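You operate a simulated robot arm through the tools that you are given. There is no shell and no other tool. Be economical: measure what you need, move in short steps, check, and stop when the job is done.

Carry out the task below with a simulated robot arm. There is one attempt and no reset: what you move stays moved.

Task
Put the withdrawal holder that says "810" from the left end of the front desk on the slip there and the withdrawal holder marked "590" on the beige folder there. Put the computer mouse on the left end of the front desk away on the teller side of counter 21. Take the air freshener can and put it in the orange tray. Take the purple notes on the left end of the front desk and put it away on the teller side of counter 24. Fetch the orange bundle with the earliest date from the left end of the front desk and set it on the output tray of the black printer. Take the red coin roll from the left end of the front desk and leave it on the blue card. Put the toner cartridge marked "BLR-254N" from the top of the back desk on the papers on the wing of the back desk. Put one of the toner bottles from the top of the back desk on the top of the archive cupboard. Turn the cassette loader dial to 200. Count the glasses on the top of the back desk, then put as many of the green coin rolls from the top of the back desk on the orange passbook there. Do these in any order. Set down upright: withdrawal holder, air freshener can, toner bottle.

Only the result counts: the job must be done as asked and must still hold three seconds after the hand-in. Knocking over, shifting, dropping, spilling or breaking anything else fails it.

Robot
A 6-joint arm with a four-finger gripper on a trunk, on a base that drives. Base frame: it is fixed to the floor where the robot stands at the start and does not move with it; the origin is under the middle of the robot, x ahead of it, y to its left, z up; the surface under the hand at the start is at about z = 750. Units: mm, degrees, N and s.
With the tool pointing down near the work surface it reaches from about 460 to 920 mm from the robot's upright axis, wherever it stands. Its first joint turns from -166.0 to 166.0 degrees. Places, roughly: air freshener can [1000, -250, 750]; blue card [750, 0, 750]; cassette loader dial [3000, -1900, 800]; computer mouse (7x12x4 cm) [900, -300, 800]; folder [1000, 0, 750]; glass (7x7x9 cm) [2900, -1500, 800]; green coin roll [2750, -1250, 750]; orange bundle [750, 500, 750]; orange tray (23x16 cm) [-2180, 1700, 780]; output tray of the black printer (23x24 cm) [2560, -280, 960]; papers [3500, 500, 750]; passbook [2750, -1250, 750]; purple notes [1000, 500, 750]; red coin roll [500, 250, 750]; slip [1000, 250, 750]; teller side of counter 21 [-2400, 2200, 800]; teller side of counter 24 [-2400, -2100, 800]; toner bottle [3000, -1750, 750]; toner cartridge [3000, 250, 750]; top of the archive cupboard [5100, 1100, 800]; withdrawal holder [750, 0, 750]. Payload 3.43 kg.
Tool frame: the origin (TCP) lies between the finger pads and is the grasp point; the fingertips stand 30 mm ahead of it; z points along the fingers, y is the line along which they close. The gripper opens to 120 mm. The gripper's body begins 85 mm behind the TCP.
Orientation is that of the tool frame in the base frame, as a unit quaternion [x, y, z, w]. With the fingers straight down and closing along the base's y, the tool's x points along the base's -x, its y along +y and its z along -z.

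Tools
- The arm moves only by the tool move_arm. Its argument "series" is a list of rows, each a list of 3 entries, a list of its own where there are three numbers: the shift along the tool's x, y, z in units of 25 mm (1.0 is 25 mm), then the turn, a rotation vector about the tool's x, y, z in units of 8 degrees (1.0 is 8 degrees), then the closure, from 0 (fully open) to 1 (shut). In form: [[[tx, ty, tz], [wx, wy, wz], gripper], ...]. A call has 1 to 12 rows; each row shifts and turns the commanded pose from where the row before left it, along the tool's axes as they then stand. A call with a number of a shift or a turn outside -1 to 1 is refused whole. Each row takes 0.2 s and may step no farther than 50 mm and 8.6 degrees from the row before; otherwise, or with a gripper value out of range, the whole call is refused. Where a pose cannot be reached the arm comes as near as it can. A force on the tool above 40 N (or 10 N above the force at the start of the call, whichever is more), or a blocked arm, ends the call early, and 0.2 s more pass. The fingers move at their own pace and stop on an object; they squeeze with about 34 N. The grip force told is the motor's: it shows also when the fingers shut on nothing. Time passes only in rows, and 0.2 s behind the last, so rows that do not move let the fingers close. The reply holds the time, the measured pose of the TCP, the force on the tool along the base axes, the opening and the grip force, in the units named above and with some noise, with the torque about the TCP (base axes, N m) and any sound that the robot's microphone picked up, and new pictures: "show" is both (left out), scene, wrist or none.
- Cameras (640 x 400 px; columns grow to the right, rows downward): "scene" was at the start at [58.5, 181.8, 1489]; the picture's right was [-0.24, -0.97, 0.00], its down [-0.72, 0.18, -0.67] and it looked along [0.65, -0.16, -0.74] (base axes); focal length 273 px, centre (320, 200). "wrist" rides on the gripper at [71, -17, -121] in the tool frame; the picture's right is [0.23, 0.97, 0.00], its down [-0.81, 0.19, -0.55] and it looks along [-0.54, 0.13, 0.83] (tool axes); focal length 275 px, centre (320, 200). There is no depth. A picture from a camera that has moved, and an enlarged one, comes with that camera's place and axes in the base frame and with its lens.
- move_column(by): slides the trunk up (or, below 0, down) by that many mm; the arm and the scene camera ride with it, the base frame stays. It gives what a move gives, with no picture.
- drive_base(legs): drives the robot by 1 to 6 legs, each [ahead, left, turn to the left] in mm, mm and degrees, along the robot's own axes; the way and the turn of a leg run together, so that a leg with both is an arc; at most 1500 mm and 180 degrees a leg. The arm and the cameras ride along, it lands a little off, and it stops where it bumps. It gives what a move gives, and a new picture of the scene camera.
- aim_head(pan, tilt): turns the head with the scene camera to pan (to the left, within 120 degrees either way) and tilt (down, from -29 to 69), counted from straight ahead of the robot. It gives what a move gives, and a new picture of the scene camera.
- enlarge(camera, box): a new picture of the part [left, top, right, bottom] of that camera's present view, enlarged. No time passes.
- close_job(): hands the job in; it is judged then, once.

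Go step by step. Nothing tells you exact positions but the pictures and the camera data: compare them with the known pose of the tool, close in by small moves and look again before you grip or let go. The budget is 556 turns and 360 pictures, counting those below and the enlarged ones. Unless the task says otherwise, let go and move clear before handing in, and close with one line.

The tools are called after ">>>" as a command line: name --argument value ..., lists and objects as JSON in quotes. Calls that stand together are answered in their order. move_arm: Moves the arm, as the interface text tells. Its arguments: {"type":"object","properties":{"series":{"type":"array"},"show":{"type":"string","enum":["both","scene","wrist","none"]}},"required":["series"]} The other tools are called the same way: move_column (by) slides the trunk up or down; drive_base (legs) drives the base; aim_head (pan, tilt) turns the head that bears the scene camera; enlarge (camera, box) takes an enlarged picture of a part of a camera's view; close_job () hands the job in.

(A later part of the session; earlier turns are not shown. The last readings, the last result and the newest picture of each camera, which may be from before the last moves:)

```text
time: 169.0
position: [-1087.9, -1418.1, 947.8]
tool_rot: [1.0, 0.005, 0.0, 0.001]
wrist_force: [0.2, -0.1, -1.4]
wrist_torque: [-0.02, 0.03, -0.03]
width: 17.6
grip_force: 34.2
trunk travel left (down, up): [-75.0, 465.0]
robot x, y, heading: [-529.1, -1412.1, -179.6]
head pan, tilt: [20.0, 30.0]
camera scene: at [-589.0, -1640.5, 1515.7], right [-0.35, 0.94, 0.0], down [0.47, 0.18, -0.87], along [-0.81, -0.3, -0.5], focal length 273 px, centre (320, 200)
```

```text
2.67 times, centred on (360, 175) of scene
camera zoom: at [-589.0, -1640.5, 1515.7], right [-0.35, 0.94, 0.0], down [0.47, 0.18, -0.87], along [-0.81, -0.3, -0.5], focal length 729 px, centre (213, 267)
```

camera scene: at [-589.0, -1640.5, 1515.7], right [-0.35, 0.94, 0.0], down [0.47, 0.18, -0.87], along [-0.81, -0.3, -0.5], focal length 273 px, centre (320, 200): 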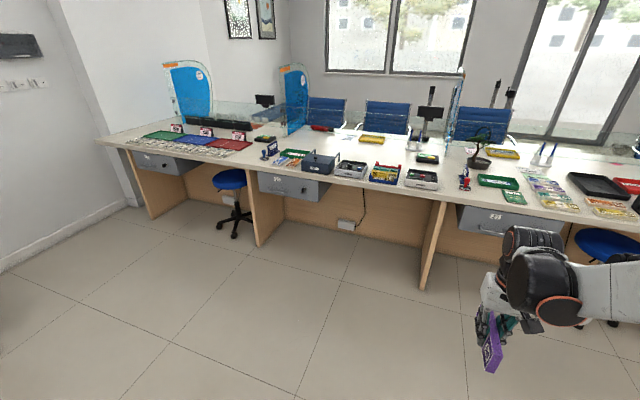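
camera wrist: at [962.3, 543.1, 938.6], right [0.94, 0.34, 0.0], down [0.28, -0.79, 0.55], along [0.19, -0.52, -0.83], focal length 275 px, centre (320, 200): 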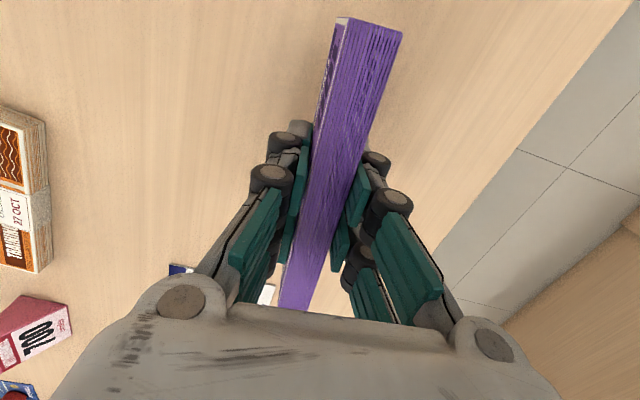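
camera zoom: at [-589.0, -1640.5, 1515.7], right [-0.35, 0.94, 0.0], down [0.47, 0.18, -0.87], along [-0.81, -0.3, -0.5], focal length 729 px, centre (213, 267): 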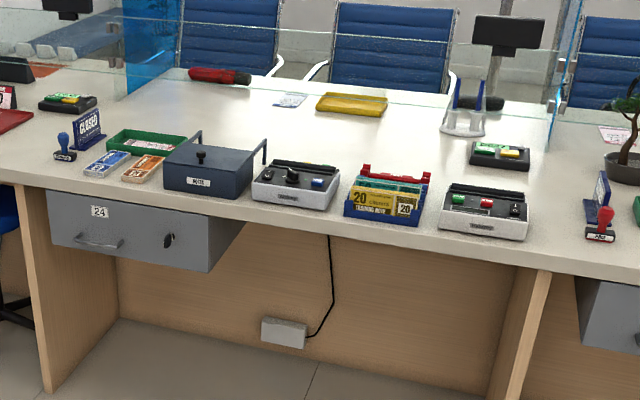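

Drawer 24 marks the counter; behind its item row there is a clear area around (-2430,-2100). I drive up.

>>> drive_base --legs '[[1030, 690, 0]]'

>>> aim_head --pan 5 --tilt 45

```text
time: 175.3
position: [-2110.8, -2132.6, 948.7]
tool_rot: [1.0, 0.01, 0.0, 0.0]
wrist_force: [-0.7, 0.8, -1.9]
wrist_torque: [0.03, -0.01, -0.02]
width: 17.8
grip_force: 33.7
trunk travel left (down, up): [-75.0, 465.0]
robot x, y, heading: [-1550.8, -2119.8, -178.7]
head pan, tilt: [20.0, 30.0]
camera scene: at [-1611.1, -2350.5, 1515.8], right [-0.36, 0.93, 0.0], down [0.47, 0.18, -0.87], along [-0.81, -0.31, -0.5], focal length 273 px, centre (320, 200)
```

scene: 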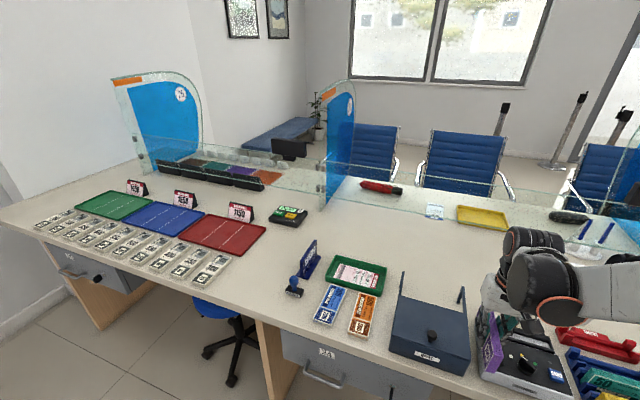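

```text
time: 176.0
position: [-2111.9, -2132.4, 949.0]
tool_rot: [1.0, 0.01, -0.001, 0.0]
wrist_force: [0.1, -0.2, -1.6]
wrist_torque: [-0.01, -0.01, 0.0]
width: 17.6
grip_force: 34.4
trunk travel left (down, up): [-75.0, 465.0]
robot x, y, heading: [-1552.3, -2118.5, -178.8]
head pan, tilt: [5.0, 45.0]
camera scene: at [-1607.7, -2326.7, 1493.2], right [-0.11, 0.99, 0.0], down [0.7, 0.08, -0.71], along [-0.7, -0.08, -0.71], focal length 273 px, centre (320, 200)
```

scene: 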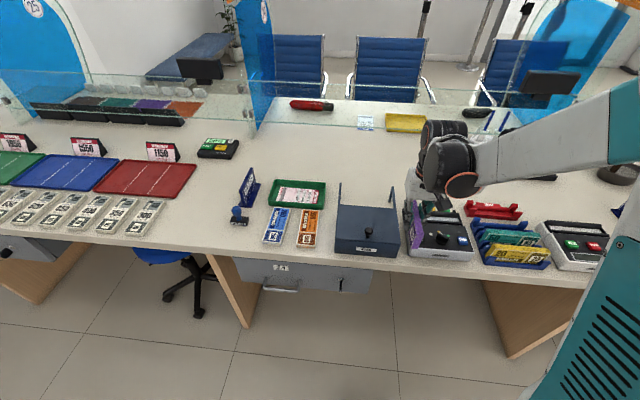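

Free area behind the box; raise a bit to clear the box handle and move over it.

>>> move_arm --series '[[[0, 0, -1], [0, 0, 0], 1], [[0, 0, -1], [0, 0, 0], 1], [[0, 0, -1], [0, 0, 0], 1], [[-1, 0, 0], [0, 0, 0], 1], [[-1, 0, 0], [0, 0, 0], 1], [[-1, 0, 0], [0, 0, 0], 1], [[-1, 0, 0], [0, 0, 0], 1], [[-1, 0.3, 0], [0, 0, 0], 1], [[-1, 0.3, 0], [0, 0, 0], 1], [[-1, 0.3, 0], [0, 0, 0], 1], [[-1, 0.3, 0], [0, 0, 0], 1], [[-1, 0.3, 0], [0, 0, 0], 1]]' --show "none"

>>> move_arm --series '[[[-1, 0.3, 0], [0, 0, 0], 1], [[-1, 0.3, 0], [0, 0, 0], 1], [[-0.7, 0.3, 0], [0, 0, 0], 1], [[0, 0, 0], [0, 0, 0], 1]]'

```text
time: 178.6
position: [-2337.1, -2174.9, 1024.1]
tool_rot: [1.0, 0.011, 0.0, 0.0]
wrist_force: [0.7, -0.6, -0.4]
wrist_torque: [0.0, -0.01, -0.01]
width: 17.3
grip_force: 34.4
trunk travel left (down, up): [-75.0, 465.0]
robot x, y, heading: [-1552.0, -2121.7, -178.7]
head pan, tilt: [5.0, 45.0]
```

```text
time: 179.6
position: [-2403.1, -2199.8, 1022.3]
tool_rot: [1.0, 0.01, 0.0, -0.001]
wrist_force: [-0.2, -0.1, -1.2]
wrist_torque: [0.01, 0.0, -0.02]
width: 17.5
grip_force: 34.3
trunk travel left (down, up): [-75.0, 465.0]
robot x, y, heading: [-1553.6, -2117.5, -178.6]
head pan, tilt: [5.0, 45.0]
camera scene: at [-1608.1, -2326.8, 1493.1], right [-0.11, 0.99, 0.0], down [0.7, 0.08, -0.71], along [-0.7, -0.08, -0.71], focal length 273 px, centre (320, 200)
camera wrist: at [-2333.4, -2180.9, 1143.7], right [0.25, -0.97, 0.0], down [-0.81, -0.21, 0.55], along [-0.54, -0.14, -0.83], focal length 275 px, centre (320, 200)
```

scene: 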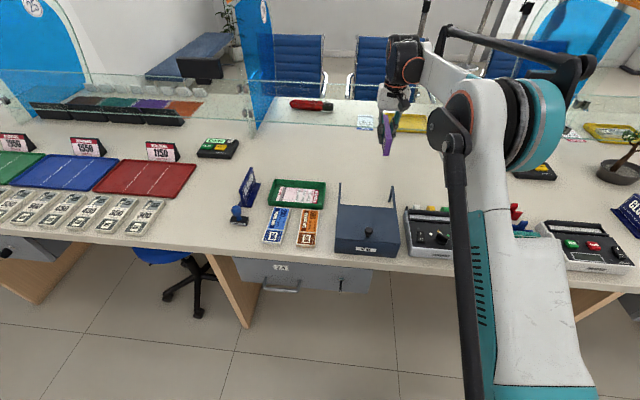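
wrist: 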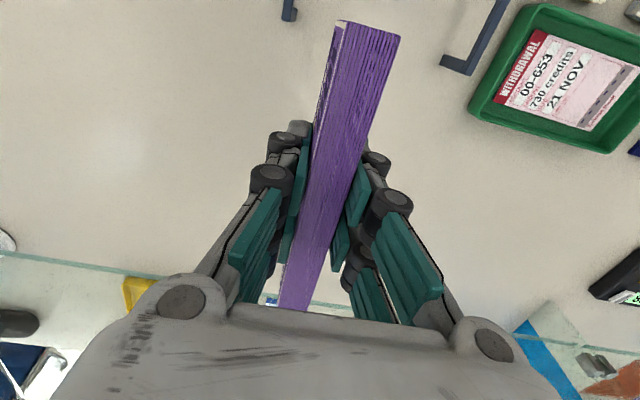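

I shift ~60 mm further from the box by driving ahead, then check.

>>> drive_base --legs '[[60, 0, 0]]'

>>> move_arm --series '[[[0, 0, 1], [0, 0, 0], 1], [[0, 0, 1], [0, 0, 0], 1], [[0, 0, 1], [0, 0, 0], 1], [[0, 0, 1], [0, 0, 0], 1], [[0, 0, 1], [0, 0, 0], 1], [[0, 0, 0], [0, 0, 0], 1]]' --show "wrist"

```text
time: 180.6
position: [-2464.2, -2199.6, 1022.0]
tool_rot: [1.0, 0.009, -0.001, 0.0]
wrist_force: [-0.1, -0.2, -1.0]
wrist_torque: [-0.01, 0.0, -0.01]
width: 17.7
grip_force: 34.3
trunk travel left (down, up): [-75.0, 465.0]
robot x, y, heading: [-1612.3, -2119.3, -179.0]
head pan, tilt: [5.0, 45.0]
camera scene: at [-1668.2, -2327.9, 1493.1], right [-0.11, 0.99, 0.0], down [0.7, 0.08, -0.71], along [-0.7, -0.08, -0.71], focal length 273 px, centre (320, 200)
```

scene: 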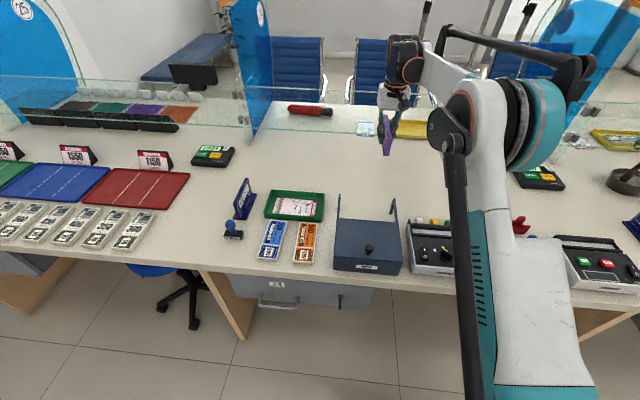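

```text
time: 182.0
position: [-2463.9, -2201.0, 897.9]
tool_rot: [1.0, 0.009, 0.001, 0.0]
wrist_force: [0.7, 0.6, -0.9]
wrist_torque: [-0.03, -0.03, 0.0]
width: 17.7
grip_force: 33.8
trunk travel left (down, up): [-75.0, 465.0]
robot x, y, heading: [-1611.8, -2119.5, -178.6]
head pan, tilt: [5.0, 45.0]
camera wrist: at [-2392.8, -2181.3, 1018.8], right [0.25, -0.97, 0.0], down [-0.81, -0.21, 0.55], along [-0.54, -0.14, -0.83], focal length 275 px, centre (320, 200)
```

wrist: 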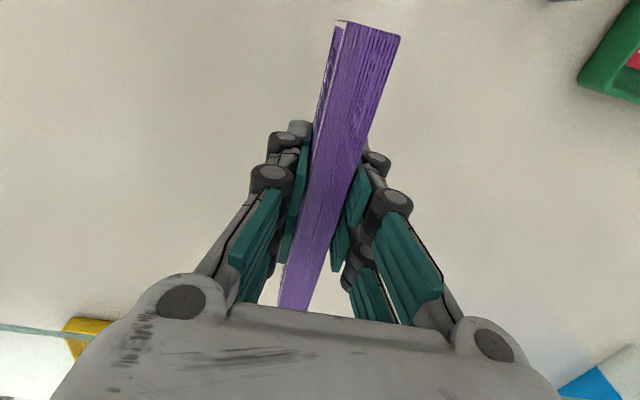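

>>> move_arm --series '[[[0, 0, 0.9], [0, 0, 0], 1], [[0, 0, 0.9], [0, 0, 0], 1], [[0, 0, 0.8], [0, 0, 0], 1], [[0, 0, 0.3], [0, 0, 0], 1], [[0, 0, 0.1], [0, 0, 0], 1], [[0, 0, 0], [0, 0, 0], 1]]' --show "none"

>>> move_arm --series '[[[0, 0, 0.1], [0, 0, 0], 1], [[0, 0, 0.1], [0, 0, 0], 1], [[0, 0, 0], [0, 0, 0], 1]]' --show "none"

```text
time: 183.4
position: [-2463.5, -2199.8, 822.3]
tool_rot: [1.0, 0.009, 0.0, 0.0]
wrist_force: [0.5, 0.3, -1.7]
wrist_torque: [0.01, 0.02, 0.01]
width: 17.5
grip_force: 34.1
trunk travel left (down, up): [-75.0, 465.0]
robot x, y, heading: [-1611.0, -2121.1, -178.8]
head pan, tilt: [5.0, 45.0]
```

```text
time: 184.2
position: [-2463.6, -2199.2, 820.2]
tool_rot: [1.0, 0.009, -0.001, -0.001]
wrist_force: [-12.1, -1.6, 26.0]
wrist_torque: [-0.04, -0.39, -0.04]
width: 17.6
grip_force: 33.7
trunk travel left (down, up): [-75.0, 465.0]
robot x, y, heading: [-1612.7, -2119.5, -178.6]
head pan, tilt: [5.0, 45.0]
```

>>> move_arm --series '[[[0, 0, -0.08], [0, 0, 0], 1], [[0, 0, 0], [0, 0, 0], 0.85], [[0, 0, 0], [0, 0, 0], 0.7], [[0, 0, 0], [0, 0, 0], 0.5], [[0, 0, 0], [0, 0, 0], 0.5], [[0, 0, -0.5], [0, 0, 0], 0.5], [[0, 0, -1], [0, 0, 0], 0.5], [[0, 0, -1], [0, 0, 0], 0.5], [[0, 0, -1], [0, 0, 0], 0.5], [[0, 0, -1], [0, 0, 0], 0.5]]' --show "wrist"

```text
time: 186.4
position: [-2463.3, -2200.0, 932.5]
tool_rot: [1.0, 0.01, 0.0, 0.0]
wrist_force: [-0.9, -0.2, -0.4]
wrist_torque: [0.0, 0.01, 0.0]
width: 60.1
grip_force: 0.1
trunk travel left (down, up): [-75.0, 465.0]
robot x, y, heading: [-1612.9, -2120.0, -178.8]
head pan, tilt: [5.0, 45.0]
camera wrist: at [-2392.6, -2181.6, 1053.8], right [0.25, -0.97, 0.0], down [-0.81, -0.21, 0.55], along [-0.54, -0.14, -0.83], focal length 275 px, centre (320, 200)
```

wrist: 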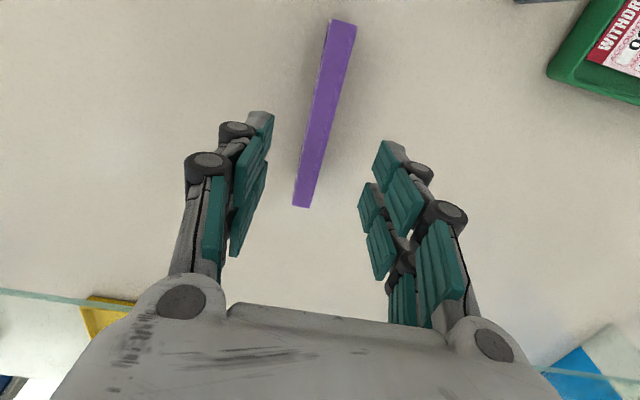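

The notes stand on counter 24. Raise, retract, and drive back to the left end of the front desk for the 27 OCT bundle.

>>> move_arm --series '[[[0, 0, -1], [0, 0, 0], 0.5], [[0, 0, -1], [0, 0, 0], 0.5], [[0, 0, -1], [0, 0, 0], 0.5], [[1, -0.3, -0.5], [0, 0, 0], 0.5], [[1, -0.3, 0], [0, 0, 0], 0.5], [[1, -0.3, 0], [0, 0, 0], 0.5], [[1, -0.3, 0], [0, 0, 0], 0.5], [[1, -0.3, 0], [0, 0, 0], 0.5], [[1, -0.3, 0], [0, 0, 0], 0.5], [[1, -0.3, 0], [0, 0, 0], 0.5], [[1, -0.3, 0], [0, 0, 0], 0.5], [[1, -0.3, 0], [0, 0, 0], 0.5]]' --show "none"

>>> move_arm --series '[[[1, 0, 0], [0, 0, 0], 0.5], [[1, 0, 0], [0, 0, 0], 0.5], [[1, 0, 0], [0, 0, 0], 0.5]]' --show "none"

>>> drive_base --legs '[[-1080, 0, 0], [0, -1450, 0], [0, -1450, 0], [0, -700, 0], [0, 0, 90]]'

```text
time: 189.0
position: [-2238.9, -2128.0, 1020.2]
tool_rot: [1.0, 0.011, 0.0, 0.0]
wrist_force: [-0.2, -0.5, -0.1]
wrist_torque: [0.0, -0.01, 0.02]
width: 60.0
grip_force: 0.0
trunk travel left (down, up): [-75.0, 465.0]
robot x, y, heading: [-1612.0, -2118.6, -178.9]
head pan, tilt: [5.0, 45.0]
```

```text
time: 189.8
position: [-2165.2, -2125.3, 1019.5]
tool_rot: [1.0, 0.009, -0.001, 0.001]
wrist_force: [-0.6, 0.4, 0.2]
wrist_torque: [0.0, -0.03, 0.02]
width: 60.0
grip_force: 0.0
trunk travel left (down, up): [-75.0, 465.0]
robot x, y, heading: [-1610.4, -2121.2, -178.9]
head pan, tilt: [5.0, 45.0]
```

```text
time: 216.2
position: [-593.8, 945.0, 1018.5]
tool_rot: [0.696, 0.718, 0.0, -0.001]
wrist_force: [-0.5, -0.8, 1.5]
wrist_torque: [0.01, 0.04, 0.02]
width: 59.8
grip_force: 0.0
trunk travel left (down, up): [-75.0, 465.0]
robot x, y, heading: [-605.7, 1496.9, -87.9]
head pan, tilt: [5.0, 45.0]
camera scene: at [-396.1, 1444.0, 1493.2], right [-0.99, -0.12, 0.0], down [-0.08, 0.7, -0.71], along [0.08, -0.7, -0.71], focal length 273 px, centre (320, 200)
```

scene: 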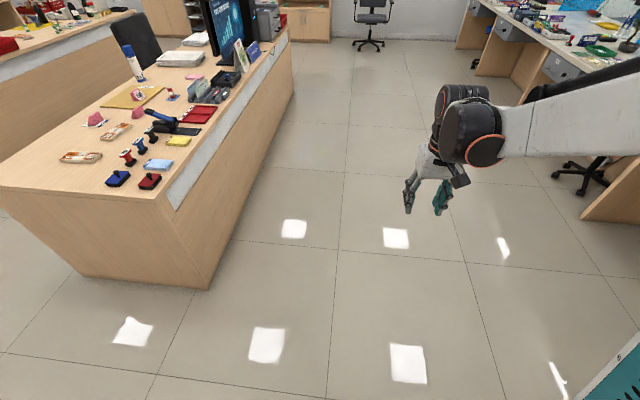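

>>> drive_base --legs '[[0, 0, -2], [0, 1410, 0], [310, 0, 0]]'

>>> move_arm --series '[[[-1, 0, 0.5], [0, 0, 0], 0.1], [[-1, 0, 0.5], [0, 0, 0], 0], [[-1, 0, 0.5], [0, 0, 0], 0], [[-1, 0, 0.5], [0, 0, 0], 0], [[-1, 0, 0.5], [0, 0, 0], 0], [[-1, 0, 0.5], [0, 0, 0], 0], [[-1, 0, 0.5], [0, 0, 0], 0], [[-1, 0, 0.5], [0, 0, 0], 0], [[-1, 0, 0.2], [0, 0, 0], 0], [[0, 0, 0], [0, 0, 0], 0]]'

```text
time: 225.3
position: [777.1, 623.3, 1020.6]
tool_rot: [0.711, 0.703, 0.0, 0.0]
wrist_force: [0.5, 0.6, -1.3]
wrist_torque: [0.0, 0.02, 0.01]
width: 60.1
grip_force: 0.2
trunk travel left (down, up): [-75.0, 465.0]
robot x, y, heading: [788.6, 1181.0, -90.5]
head pan, tilt: [5.0, 45.0]
camera scene: at [997.1, 1113.7, 1493.1], right [-1.0, -0.08, 0.0], down [-0.05, 0.71, -0.71], along [0.05, -0.7, -0.71], focal length 273 px, centre (320, 200)
```

scene: 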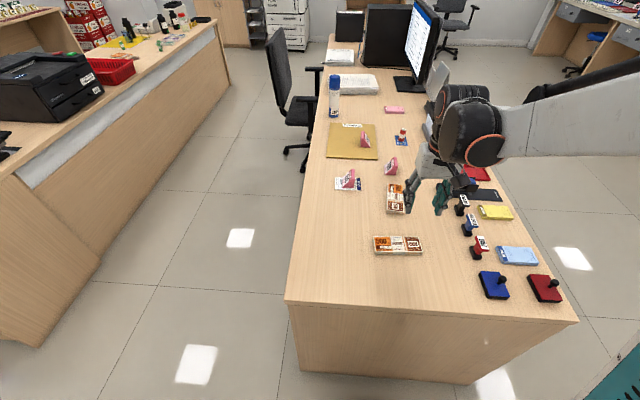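

```text
time: 227.5
position: [774.5, 398.1, 915.7]
tool_rot: [0.711, 0.703, 0.0, 0.001]
wrist_force: [0.1, -0.4, -0.8]
wrist_torque: [0.02, 0.02, -0.01]
width: 120.0
grip_force: 0.0
trunk travel left (down, up): [-75.0, 465.0]
robot x, y, heading: [787.9, 1175.1, -90.8]
head pan, tilt: [5.0, 45.0]
camera scene: at [997.2, 1113.2, 1493.1], right [-1.0, -0.08, 0.0], down [-0.05, 0.71, -0.71], along [0.05, -0.7, -0.71], focal length 273 px, centre (320, 200)
camera wrist: at [758.2, 469.7, 1036.2], right [0.98, 0.22, 0.0], down [0.18, -0.81, 0.55], along [0.12, -0.54, -0.83], focal length 275 px, centre (320, 200)
```

scene: 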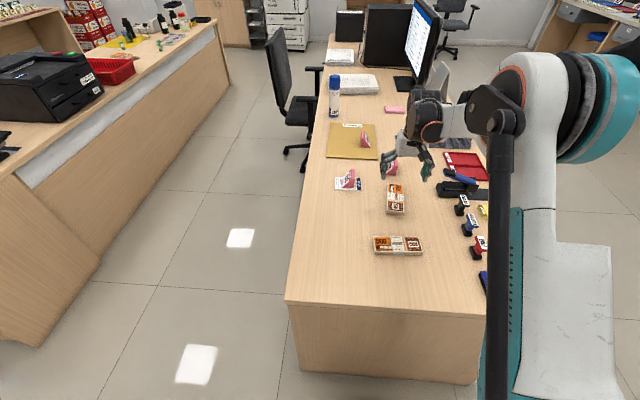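
wrist: 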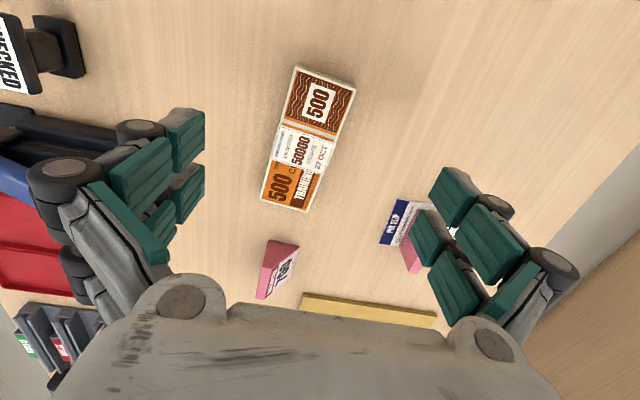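

>>> move_arm --series '[[[-0.9, -0.15, 1], [0, 0, 0.54], 0], [[-0.9, -0.15, 1], [0, 0, 0], 0], [[0, 0, 1], [0, 0, 0], 0], [[0, 0, 1], [0, 0, 0], 0], [[0, 0, 0.6], [0, 0, 0], 0], [[0, 0, 0], [0, 0, 0], 0]]' --show "wrist"

```text
time: 228.9
position: [765.3, 356.3, 800.0]
tool_rot: [0.737, 0.676, 0.0, 0.0]
wrist_force: [-0.7, 0.1, 0.6]
wrist_torque: [0.02, 0.01, 0.02]
width: 119.7
grip_force: 0.1
trunk travel left (down, up): [-75.0, 465.0]
robot x, y, heading: [792.4, 1173.1, -90.6]
head pan, tilt: [5.0, 45.0]
camera wrist: at [754.0, 427.0, 920.5], right [0.99, 0.14, 0.0], down [0.12, -0.82, 0.55], along [0.08, -0.55, -0.83], focal length 275 px, centre (320, 200)
```

wrist: 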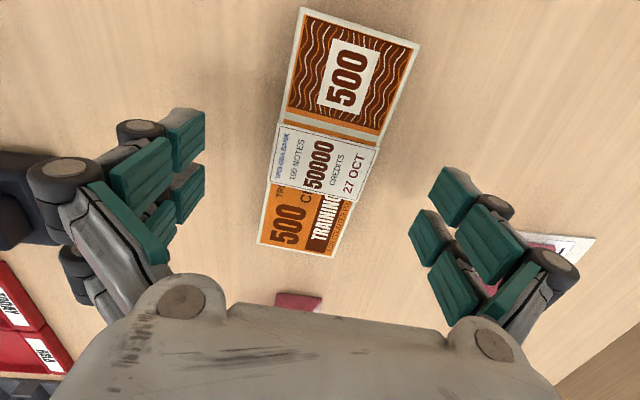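

>>> move_arm --series '[[[0, 0.05, 0.5], [0, 0, 0], 0], [[0, 0, 0.18], [0, 0, 0], 0.2], [[0, 0, 0], [0, 0, 0], 0.4], [[0, 0, 0], [0, 0, 0], 0.7], [[0, 0, 0], [0, 0, 0], 1], [[0, 0, 0], [0, 0, 0], 1], [[0, 0, -0.2], [0, 0, 0], 1], [[0, 0, -0.4], [0, 0, 0], 1], [[0, 0, -0.4], [0, 0, 0], 1]]' --show "wrist"

```text
time: 230.9
position: [765.7, 353.3, 807.6]
tool_rot: [0.737, 0.676, 0.001, 0.0]
wrist_force: [-0.2, -0.2, 0.2]
wrist_torque: [-0.01, -0.03, 0.01]
width: 59.2
grip_force: 33.2
trunk travel left (down, up): [-75.0, 465.0]
robot x, y, heading: [787.2, 1174.6, -90.8]
head pan, tilt: [5.0, 45.0]
camera wrist: at [755.2, 426.0, 928.8], right [0.99, 0.14, 0.0], down [0.12, -0.82, 0.55], along [0.08, -0.55, -0.83], focal length 275 px, centre (320, 200)
```

wrist: 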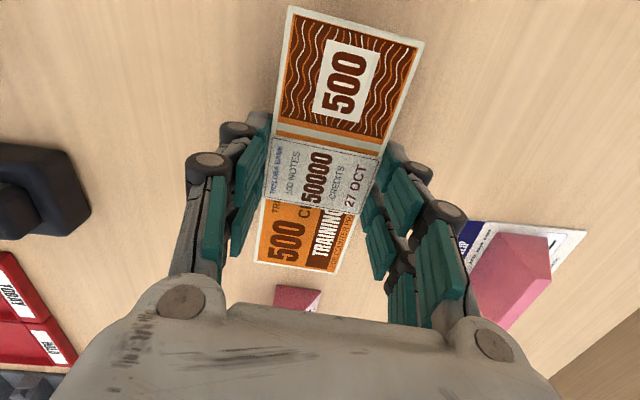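

Bundle held. Lift, retract, raise the trunk, and drive into the aisle toward the printer.

>>> move_arm --series '[[[0, 0, -0.5], [0, 0, -0.5], 1], [[0, 0, -0.7], [0, 0, 0], 1], [[0, 0, -0.8], [0, 0, 0], 1], [[0, 0, -0.8], [0, 0, 0], 1], [[0, 0, -0.8], [0, 0, 0], 1], [[0.3, 0, -0.8], [0, 0, 0], 1], [[0.6, 0, -0.6], [0, 0, 0], 1], [[0.8, 0, 0], [0, 0, 0], 1], [[0.9, 0, 0], [0, 0, 0], 1], [[1, 0, 0], [0, 0, 0], 1], [[1, 0, 0], [0, 0, 0], 1], [[1, 0, 0], [0, 0, 0], 1]]' --show "none"

>>> move_arm --series '[[[1, 0, 0], [0, 0, 0], 1], [[1, 0, 0], [0, 0, 0], 1], [[1, 0, 0], [0, 0, 0], 1], [[1, 0, 0], [0, 0, 0], 1], [[1, 0, 0], [0, 0, 0], 1], [[0.5, 0, 0], [0, 0, 0], 1]]' --show "wrist"

>>> move_column --by 250

>>> drive_base --legs '[[-260, 0, 0], [0, 960, 0], [0, 0, 91]]'

```text
time: 233.5
position: [768.7, 494.4, 932.7]
tool_rot: [0.714, 0.7, 0.0, 0.0]
wrist_force: [0.7, -0.8, -1.1]
wrist_torque: [-0.01, -0.01, -0.03]
width: 59.0
grip_force: 33.9
trunk travel left (down, up): [-75.0, 465.0]
robot x, y, heading: [789.2, 1176.2, -90.8]
head pan, tilt: [5.0, 45.0]
```

```text
time: 234.9
position: [770.6, 630.9, 932.1]
tool_rot: [0.713, 0.701, -0.001, 0.0]
wrist_force: [0.7, 0.2, -0.7]
wrist_torque: [0.0, -0.01, 0.0]
width: 59.4
grip_force: 33.9
trunk travel left (down, up): [-75.0, 465.0]
robot x, y, heading: [789.3, 1178.9, -90.7]
head pan, tilt: [5.0, 45.0]
camera wrist: at [754.9, 703.2, 1053.9], right [0.98, 0.21, 0.0], down [0.18, -0.81, 0.55], along [0.12, -0.54, -0.83], focal length 275 px, centre (320, 200)
```

wrist: 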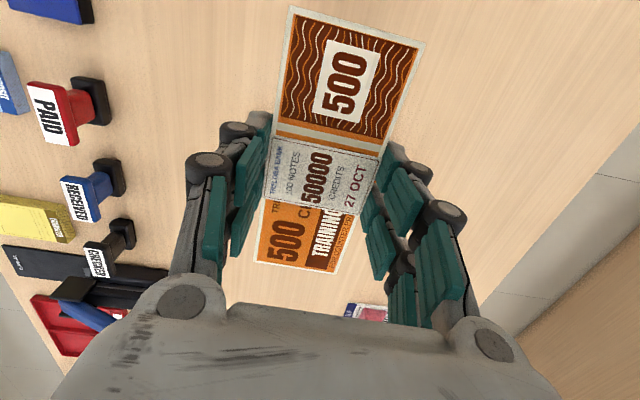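

```text
time: 237.4
position: [770.8, 630.2, 1181.8]
tool_rot: [0.714, 0.7, 0.0, -0.001]
wrist_force: [0.1, -0.6, -1.0]
wrist_torque: [0.02, 0.0, 0.02]
width: 59.5
grip_force: 33.9
trunk travel left (down, up): [-325.0, 215.0]
robot x, y, heading: [785.9, 1177.8, -91.1]
head pan, tilt: [5.0, 45.0]
```

```text
time: 247.8
position: [2304.8, 1414.7, 1183.1]
tool_rot: [0.0, 1.0, 0.0, 0.0]
wrist_force: [-0.2, 0.2, -0.7]
wrist_torque: [0.04, 0.03, 0.0]
width: 59.3
grip_force: 34.2
trunk travel left (down, up): [-325.0, 215.0]
robot x, y, heading: [1758.9, 1421.6, 0.1]
head pan, tilt: [5.0, 45.0]
camera scene: at [1822.1, 1633.0, 1743.1], right [0.09, -1.0, 0.0], down [-0.7, -0.07, -0.71], along [0.7, 0.06, -0.71], focal length 273 px, centre (320, 200)
```

scene: 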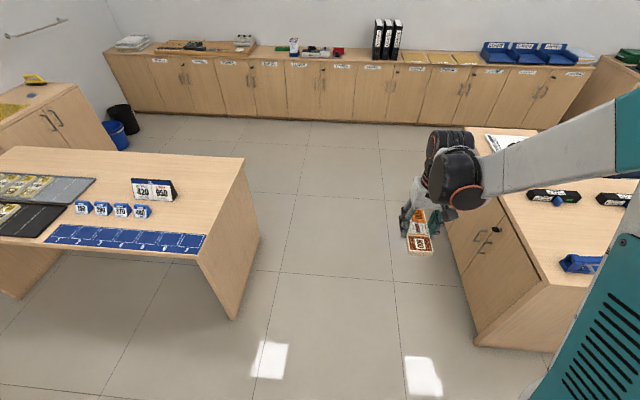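

>>> drive_base --legs '[[0, -1490, 0]]'

>>> aim_head --pan -15 --tilt 40

```text
time: 255.2
position: [2310.0, -79.8, 1182.5]
tool_rot: [0.002, 1.0, 0.0, 0.0]
wrist_force: [-0.2, 0.1, -0.8]
wrist_torque: [0.0, 0.03, 0.01]
width: 59.4
grip_force: 34.5
trunk travel left (down, up): [-325.0, 215.0]
robot x, y, heading: [1763.8, -67.8, 0.0]
head pan, tilt: [5.0, 45.0]
camera scene: at [1827.2, 139.5, 1743.2], right [0.09, -1.0, 0.0], down [-0.7, -0.06, -0.71], along [0.7, 0.06, -0.71], focal length 273 px, centre (320, 200)
```

scene: 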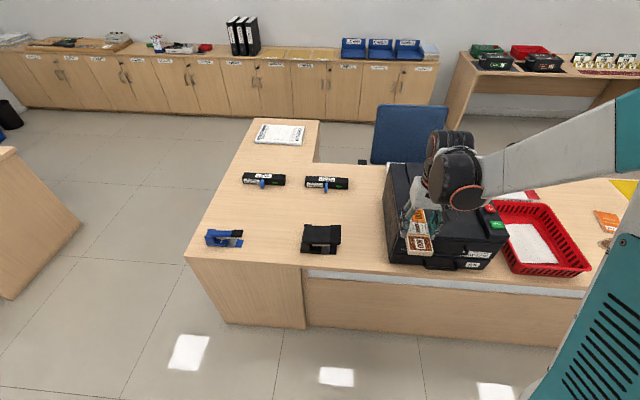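

```text
time: 256.1
position: [2309.7, -77.9, 1182.3]
tool_rot: [0.003, 1.0, 0.0, 0.0]
wrist_force: [1.0, -0.4, -0.2]
wrist_torque: [0.0, 0.03, 0.04]
width: 59.1
grip_force: 33.7
trunk travel left (down, up): [-325.0, 215.0]
robot x, y, heading: [1765.5, -67.4, 0.1]
head pan, tilt: [-15.0, 40.0]
camera scene: at [1828.4, 110.8, 1750.4], right [-0.26, -0.97, 0.0], down [-0.62, 0.17, -0.77], along [0.74, -0.2, -0.64], focal length 273 px, centre (320, 200)
```

scene: 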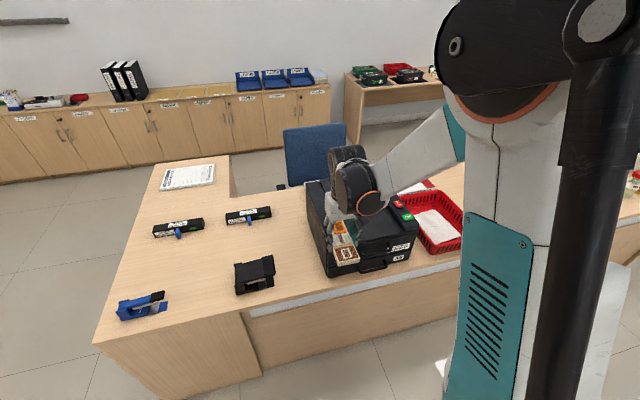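

>>> move_arm --series '[[[-0.7, -0.7, 0], [0, 0, 0], 1], [[-1, -0.9, 0], [0, 0, 0], 1], [[-1, -0.9, 0], [0, 0, 0], 1], [[-1, -0.9, 0], [0, 0, 0], 1], [[-1, -0.9, 0], [0, 0, 0], 1], [[-1, -0.9, 0], [0, 0, 0], 1], [[-1, -0.9, 0], [0, 0, 0], 1], [[-1, -0.9, 0], [0, 0, 0], 1], [[-0.8, -0.8, 0], [0, 0, 0], 1], [[0, 0, 0], [0, 0, 0], 1]]'

```text
time: 258.2
position: [2521.0, -275.7, 1183.8]
tool_rot: [0.003, 1.0, -0.001, 0.0]
wrist_force: [-0.3, 0.0, -0.5]
wrist_torque: [0.01, 0.02, -0.04]
width: 59.3
grip_force: 33.5
trunk travel left (down, up): [-325.0, 215.0]
robot x, y, heading: [1765.1, -71.5, 0.2]
head pan, tilt: [-15.0, 40.0]
camera scene: at [1828.2, 110.8, 1750.4], right [-0.26, -0.97, 0.0], down [-0.62, 0.17, -0.77], along [0.74, -0.2, -0.64], focal length 273 px, centre (320, 200)
camera wrist: at [2449.5, -291.8, 1304.4], right [-0.23, 0.97, 0.0], down [0.81, 0.19, 0.55], along [0.54, 0.12, -0.83], focal length 275 px, centre (320, 200)
```

scene: 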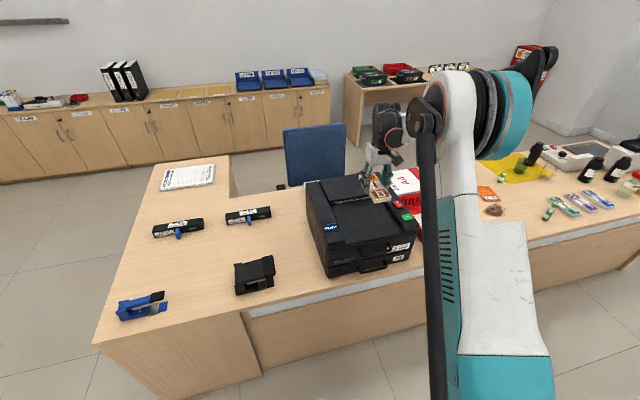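
wrist: 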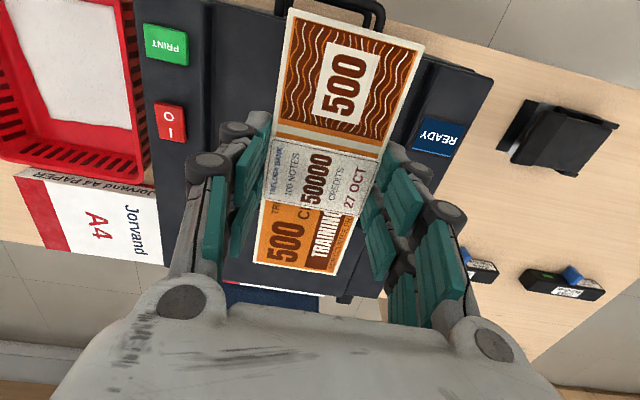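

>>> enlarge --camera "scene" --box '[290, 150, 450, 290]'

```text
2.86 times, centred on (370, 220) of scene
camera zoom: at [1828.2, 110.8, 1750.4], right [-0.26, -0.97, 0.0], down [-0.62, 0.17, -0.77], along [0.74, -0.2, -0.64], focal length 781 px, centre (177, 143)
```

zoom: 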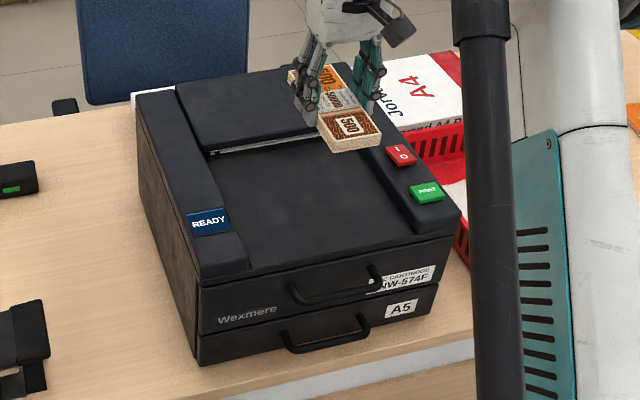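

Output tray centre ≈ (2578,-272), z≈960. Move over it and descend.

>>> move_arm --series '[[[-0.7, 0, 0], [0, 0, 0], 1], [[-1, 0, 0.5], [0, 0, 0], 1], [[-0.5, 0, 0.9], [0, 0, 0], 1], [[0, 0, 0.9], [0, 0, 0], 1], [[0, 0, 0.9], [0, 0, 0], 1], [[0, 0, 0.9], [0, 0, 0], 1], [[0, 0, 0.9], [0, 0, 0], 1], [[0, 0, 0.9], [0, 0, 0], 1], [[0, 0, 0.5], [0, 0, 0], 1], [[0, 0, 0], [0, 0, 0], 1]]'

```text
time: 260.4
position: [2576.6, -275.9, 1023.4]
tool_rot: [0.003, 1.0, 0.0, -0.001]
wrist_force: [-0.5, 0.1, -1.8]
wrist_torque: [-0.02, 0.01, 0.0]
width: 59.3
grip_force: 33.9
trunk travel left (down, up): [-325.0, 215.0]
robot x, y, heading: [1761.4, -69.6, 0.1]
head pan, tilt: [-15.0, 40.0]
camera scene: at [1828.5, 110.6, 1750.4], right [-0.26, -0.97, 0.0], down [-0.62, 0.17, -0.77], along [0.74, -0.2, -0.64], focal length 273 px, centre (320, 200)
camera wrist: at [2504.8, -292.5, 1143.8], right [-0.23, 0.97, 0.0], down [0.81, 0.19, 0.55], along [0.54, 0.12, -0.83], focal length 275 px, centre (320, 200)
```

scene: 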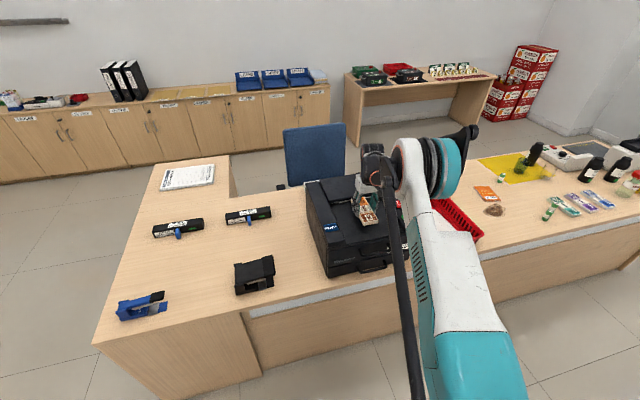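
wrist: 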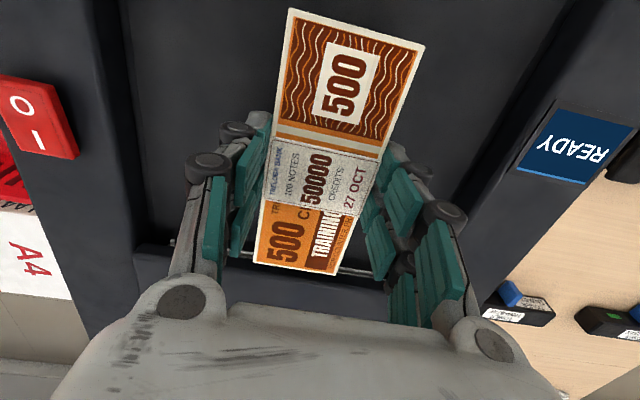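

>>> move_arm --series '[[[0.4, 0, 0.4], [0, 0, 0], 1], [[0, 0, 0.3], [0, 0, 0], 1], [[0, 0, 0.15], [0, 0, 0], 1], [[0, 0, 0], [0, 0, 0], 1]]' --show "none"

>>> move_arm --series '[[[0, 0, 0.1], [0, 0, 0], 1], [[0, 0, 0.1], [0, 0, 0], 1], [[0, 0, 0.1], [0, 0, 0], 1], [[0, 0, 0], [0, 0, 0], 1]]' --show "none"

```text
time: 261.4
position: [2566.5, -274.9, 1001.5]
tool_rot: [0.003, 1.0, 0.001, 0.0]
wrist_force: [0.0, 0.1, -1.1]
wrist_torque: [-0.02, -0.03, 0.03]
width: 59.4
grip_force: 34.2
trunk travel left (down, up): [-325.0, 215.0]
robot x, y, heading: [1764.3, -66.6, 0.3]
head pan, tilt: [-15.0, 40.0]
```

```text
time: 262.4
position: [2567.0, -275.0, 994.4]
tool_rot: [0.003, 1.0, 0.0, 0.001]
wrist_force: [0.4, 0.5, -0.4]
wrist_torque: [0.03, 0.03, 0.0]
width: 59.4
grip_force: 33.8
trunk travel left (down, up): [-325.0, 215.0]
robot x, y, heading: [1762.4, -67.5, -0.1]
head pan, tilt: [-15.0, 40.0]
```

>>> move_arm --series '[[[0, 0, 0.1], [0, 0, 0], 1], [[0, 0, 0.1], [0, 0, 0], 1], [[0, 0, 0.1], [0, 0, 0], 1], [[0, 0, 0], [0, 0, 0], 1]]' --show "wrist"

```text
time: 263.4
position: [2565.8, -275.7, 987.7]
tool_rot: [0.003, 1.0, -0.001, 0.0]
wrist_force: [11.5, -3.9, 29.3]
wrist_torque: [-0.17, -0.32, -0.01]
width: 59.9
grip_force: 34.1
trunk travel left (down, up): [-325.0, 215.0]
robot x, y, heading: [1760.5, -68.6, 0.2]
head pan, tilt: [-15.0, 40.0]
camera wrist: at [2494.1, -292.1, 1109.6], right [-0.23, 0.97, 0.0], down [0.81, 0.19, 0.55], along [0.54, 0.12, -0.83], focal length 275 px, centre (320, 200)
```

wrist: 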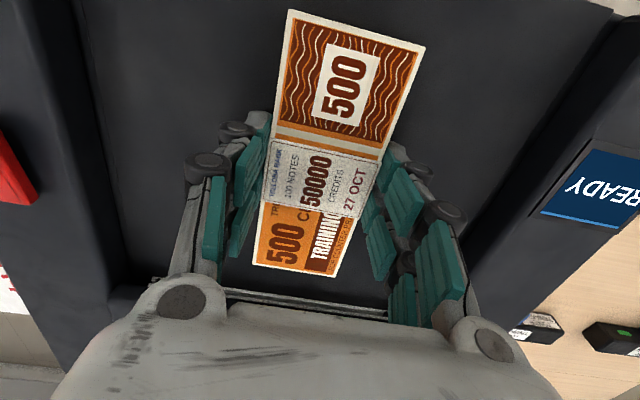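

>>> move_arm --series '[[[0, 0, -0.1], [0, 0, 0], 1], [[0, 0, 0], [0, 0, 0], 0.45], [[0, 0, 0], [0, 0, 0], 0.25], [[0, 0, 0], [0, 0, 0], 0.25], [[0, 0, -0.5], [0, 0, 0], 0.25], [[0, 0, -1], [0, 0, 0], 0.25], [[0, 0, -1], [0, 0, 0], 0.25], [[0, 0, -1], [0, 0, 0], 0.25], [[0, 0, -1], [0, 0, 0], 0.25], [[0, 0, -1], [0, 0, 0], 0.25], [[0, 0, -1], [0, 0, 0], 0.25], [[0, 0, 0], [0, 0, 0], 0.25]]' --show "wrist"

```text
time: 266.1
position: [2567.6, -275.8, 1151.6]
tool_rot: [0.003, 1.0, 0.0, 0.0]
wrist_force: [0.0, 0.1, 0.2]
wrist_torque: [0.03, 0.0, -0.03]
width: 90.2
grip_force: 0.2
trunk travel left (down, up): [-325.0, 215.0]
robot x, y, heading: [1766.0, -66.0, 0.3]
head pan, tilt: [-15.0, 40.0]
camera wrist: at [2495.2, -292.1, 1272.9], right [-0.23, 0.97, 0.0], down [0.81, 0.19, 0.55], along [0.54, 0.12, -0.83], focal length 275 px, centre (320, 200)
```

wrist: 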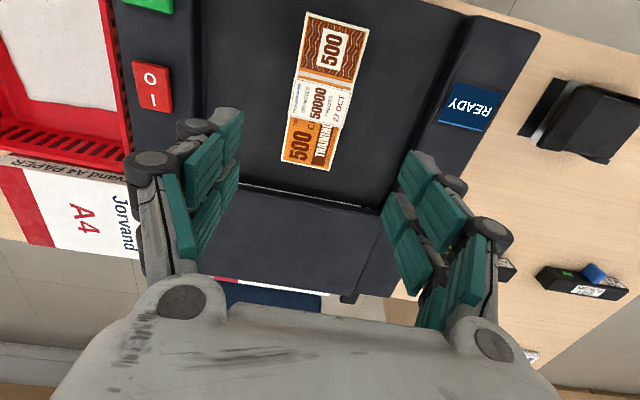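

Bundle placed on the tray. Now identify the toner cartridges.

>>> enlarge --camera "scene" --box '[140, 190, 300, 250]'

>>> enlarge --camera "scene" --box '[460, 120, 640, 240]'

```text
4.00 times, centred on (220, 220) of scene
camera zoom: at [1828.6, 110.6, 1750.4], right [-0.26, -0.97, 0.0], down [-0.62, 0.17, -0.77], along [0.74, -0.2, -0.64], focal length 1093 px, centre (720, 120)
```

zoom: 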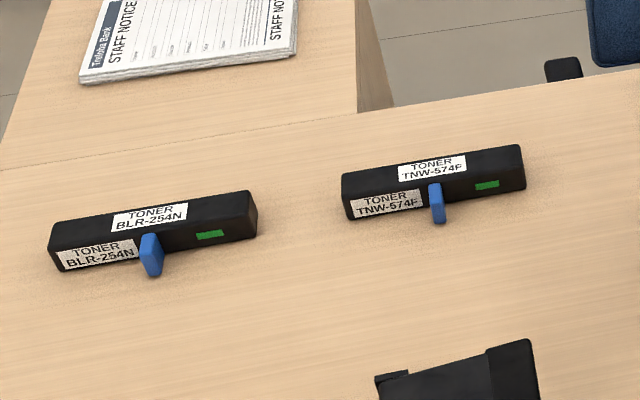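

```text
3.33 times, centred on (550, 180) of scene
camera zoom: at [1828.6, 110.6, 1750.4], right [-0.26, -0.97, 0.0], down [-0.62, 0.17, -0.77], along [0.74, -0.2, -0.64], focal length 911 px, centre (-447, 267)
```

zoom: 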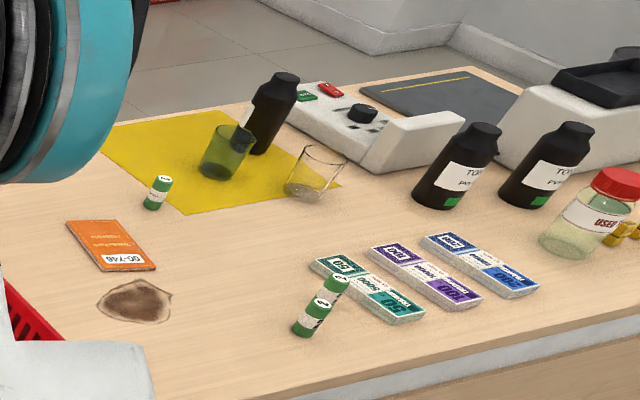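

BLR-254N is the left cartridge. While in the aisle I first handle the right side of the back desk. Retract and drive along.

>>> move_arm --series '[[[1, 0.8, -0.5], [0, 0, 0], 0.25], [[1, 0.8, 0], [0, 0, 0], 0.25], [[1, 0.8, 0], [0, 0, 0], 0.25], [[1, 0.8, 0], [0, 0, 0], 0.25], [[1, 0.8, 0], [0, 0, 0], 0], [[1, 0.8, 0], [0, 0, 0], 0], [[1, 0.8, 0], [0, 0, 0], 0], [[1, 0.8, 0], [0, 0, 0], 0], [[1, 0.8, 0], [0, 0, 0], 0], [[1, 0.8, 0], [0, 0, 0], 0]]' --show "none"

>>> drive_base --legs '[[170, 0, 0], [0, -1200, 0]]'

>>> aim_head --pan 0 --tilt 42

```text
time: 268.2
position: [2316.2, -74.2, 1164.1]
tool_rot: [0.003, 1.0, 0.0, -0.001]
wrist_force: [-0.2, -0.6, 0.7]
wrist_torque: [-0.02, -0.01, 0.02]
width: 120.4
grip_force: 0.0
trunk travel left (down, up): [-325.0, 215.0]
robot x, y, heading: [1763.2, -70.7, 0.2]
head pan, tilt: [-15.0, 40.0]
```

```text
time: 275.4
position: [2477.4, -1277.4, 1164.1]
tool_rot: [0.013, 1.0, 0.0, 0.001]
wrist_force: [-0.3, -0.1, 0.1]
wrist_torque: [0.0, 0.0, -0.01]
width: 120.1
grip_force: 0.0
trunk travel left (down, up): [-325.0, 215.0]
robot x, y, heading: [1924.7, -1258.4, -1.1]
head pan, tilt: [-15.0, 40.0]
camera scene: at [1991.9, -1084.1, 1750.5], right [-0.28, -0.96, 0.0], down [-0.62, 0.18, -0.77], along [0.74, -0.21, -0.64], focal length 273 px, centre (320, 200)
```

scene: 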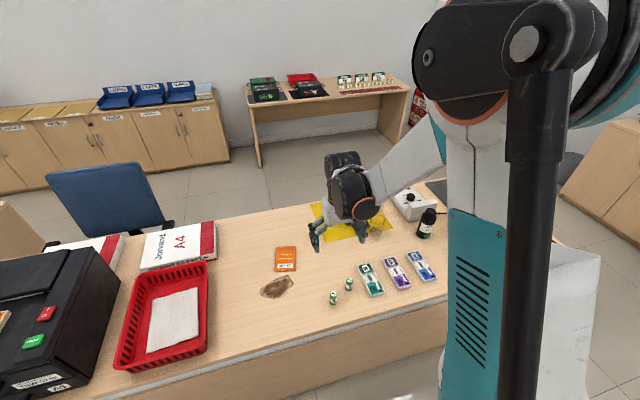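

```text
time: 276.1
position: [2477.6, -1278.0, 1163.6]
tool_rot: [0.012, 1.0, 0.0, 0.0]
wrist_force: [-0.4, 0.7, -0.4]
wrist_torque: [0.02, 0.01, -0.01]
width: 120.0
grip_force: 0.3
trunk travel left (down, up): [-325.0, 215.0]
robot x, y, heading: [1927.0, -1267.2, -1.3]
head pan, tilt: [0.0, 42.0]
camera scene: at [1993.8, -1061.8, 1747.5], right [-0.02, -1.0, 0.0], down [-0.67, 0.01, -0.74], along [0.74, -0.01, -0.67], focal length 273 px, centre (320, 200)
```

scene: 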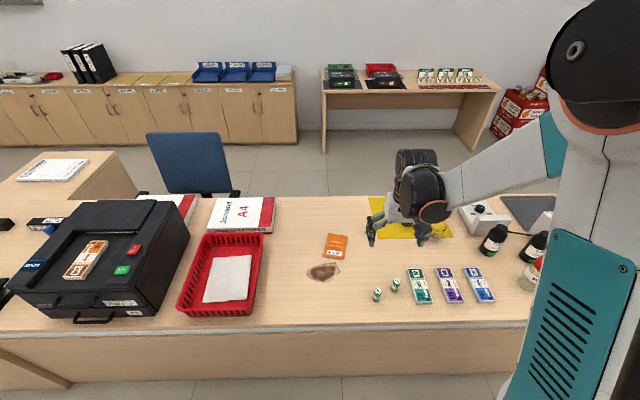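

I swing the arm aside to see the right side of the back desk.

>>> move_arm --series '[[[0, 1, 0], [0, 0, 0], 0], [[0, 1, 0], [0, 0, 0], 0], [[0, 1, 0], [0, 0, 0], 0], [[0, 1, 0], [0, 0, 0], 0], [[0, 1, 0], [0, 0, 0], 0], [[0, 1, 0], [0, 0, 0], 0], [[0, 1, 0], [0, 0, 0], 0], [[0, 1, 0], [0, 0, 0], 0], [[0, 1, 0], [0, 0, 0], 0], [[0, 1, 0], [0, 0, 0], 0], [[0, 1, 0], [0, 0, 0], 0], [[0, 1, 0], [0, 0, 0], 0]]' --show "none"

>>> aim_head --pan -30 --tilt 42

```text
time: 278.7
position: [2487.2, -976.9, 1162.9]
tool_rot: [0.012, 1.0, -0.001, 0.0]
wrist_force: [0.0, 0.4, -0.3]
wrist_torque: [0.01, 0.02, -0.01]
width: 119.8
grip_force: 0.0
trunk travel left (down, up): [-325.0, 215.0]
robot x, y, heading: [1924.8, -1264.4, -1.7]
head pan, tilt: [0.0, 42.0]
```

```text
time: 279.7
position: [2485.5, -979.3, 1163.8]
tool_rot: [0.012, 1.0, 0.0, 0.0]
wrist_force: [-0.4, 0.6, 0.3]
wrist_torque: [0.04, 0.01, -0.01]
width: 119.9
grip_force: 0.1
trunk travel left (down, up): [-325.0, 215.0]
robot x, y, heading: [1924.8, -1258.2, -1.0]
head pan, tilt: [-30.0, 42.0]
camera scene: at [1981.8, -1103.1, 1747.5], right [-0.52, -0.86, 0.0], down [-0.57, 0.34, -0.74], along [0.64, -0.38, -0.67], focal length 273 px, centre (320, 200)
```

scene: 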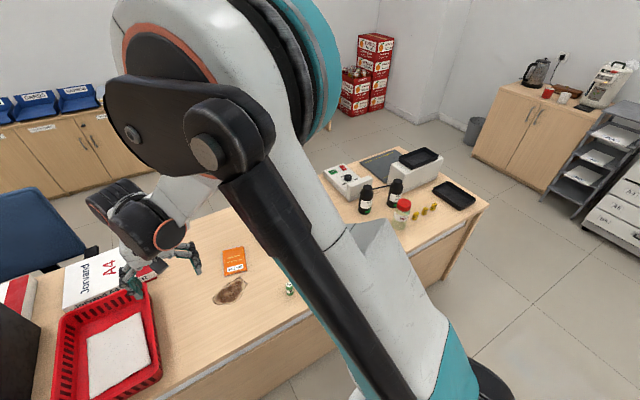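

>>> move_arm --series '[[[0, -1, 0], [0, 0, 0], 0], [[0, -1, 0], [0, 0, 0], 0], [[0, -1, 0], [0, 0, 0], 0], [[0, -1, 0], [0, 0, 0], 0], [[0, -1, 0], [0, 0, 0], 0], [[0, -1, 0], [0, 0, 0], 0], [[0, -1, 0], [0, 0, 0], 0], [[0, -1, 0], [0, 0, 0], 0], [[-0.3, -1, 0], [0, 0, 0], 0], [[-0.3, -1, 0], [0, 0, 0], 0], [[-0.3, -1, 0], [0, 0, 0], 0], [[-0.3, -1, 0], [0, 0, 0], 0]]' --show "none"

>>> move_arm --series '[[[-0.6, -1, 0], [0, 0, 0], 0], [[-0.6, -1, 0], [0, 0, 0], 0], [[-0.6, -1, 0], [0, 0, 0], 0], [[-0.6, -1, 0], [0, 0, 0], 0], [[0, 0, 0], [0, 0, 0], 0]]'

```text
time: 282.3
position: [2508.3, -1279.2, 1163.0]
tool_rot: [0.012, 1.0, 0.0, 0.0]
wrist_force: [0.6, 0.2, -0.1]
wrist_torque: [0.0, 0.0, 0.02]
width: 119.9
grip_force: 0.2
trunk travel left (down, up): [-325.0, 215.0]
robot x, y, heading: [1922.8, -1262.3, -0.8]
head pan, tilt: [-30.0, 42.0]
```

```text
time: 283.5
position: [2565.0, -1379.8, 1163.2]
tool_rot: [0.012, 1.0, 0.001, 0.0]
wrist_force: [-0.4, 0.1, -0.6]
wrist_torque: [-0.04, -0.01, -0.01]
width: 120.2
grip_force: 0.0
trunk travel left (down, up): [-325.0, 215.0]
robot x, y, heading: [1925.7, -1263.0, -1.1]
head pan, tilt: [-30.0, 42.0]
camera scene: at [1981.6, -1103.0, 1747.5], right [-0.52, -0.86, 0.0], down [-0.57, 0.35, -0.74], along [0.64, -0.38, -0.67], focal length 273 px, centre (320, 200)
camera wrist: at [2493.0, -1395.4, 1284.7], right [-0.21, 0.98, 0.0], down [0.82, 0.17, 0.55], along [0.54, 0.11, -0.83], focal length 275 px, centre (320, 200)
```

scene: 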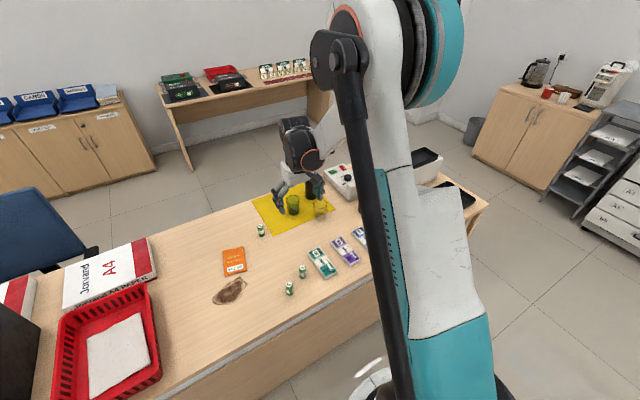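
wrist: 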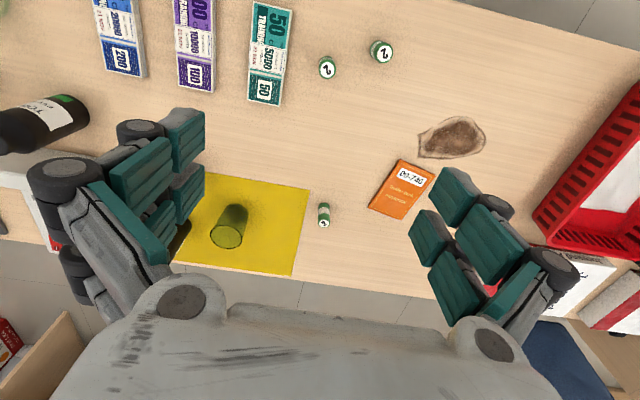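

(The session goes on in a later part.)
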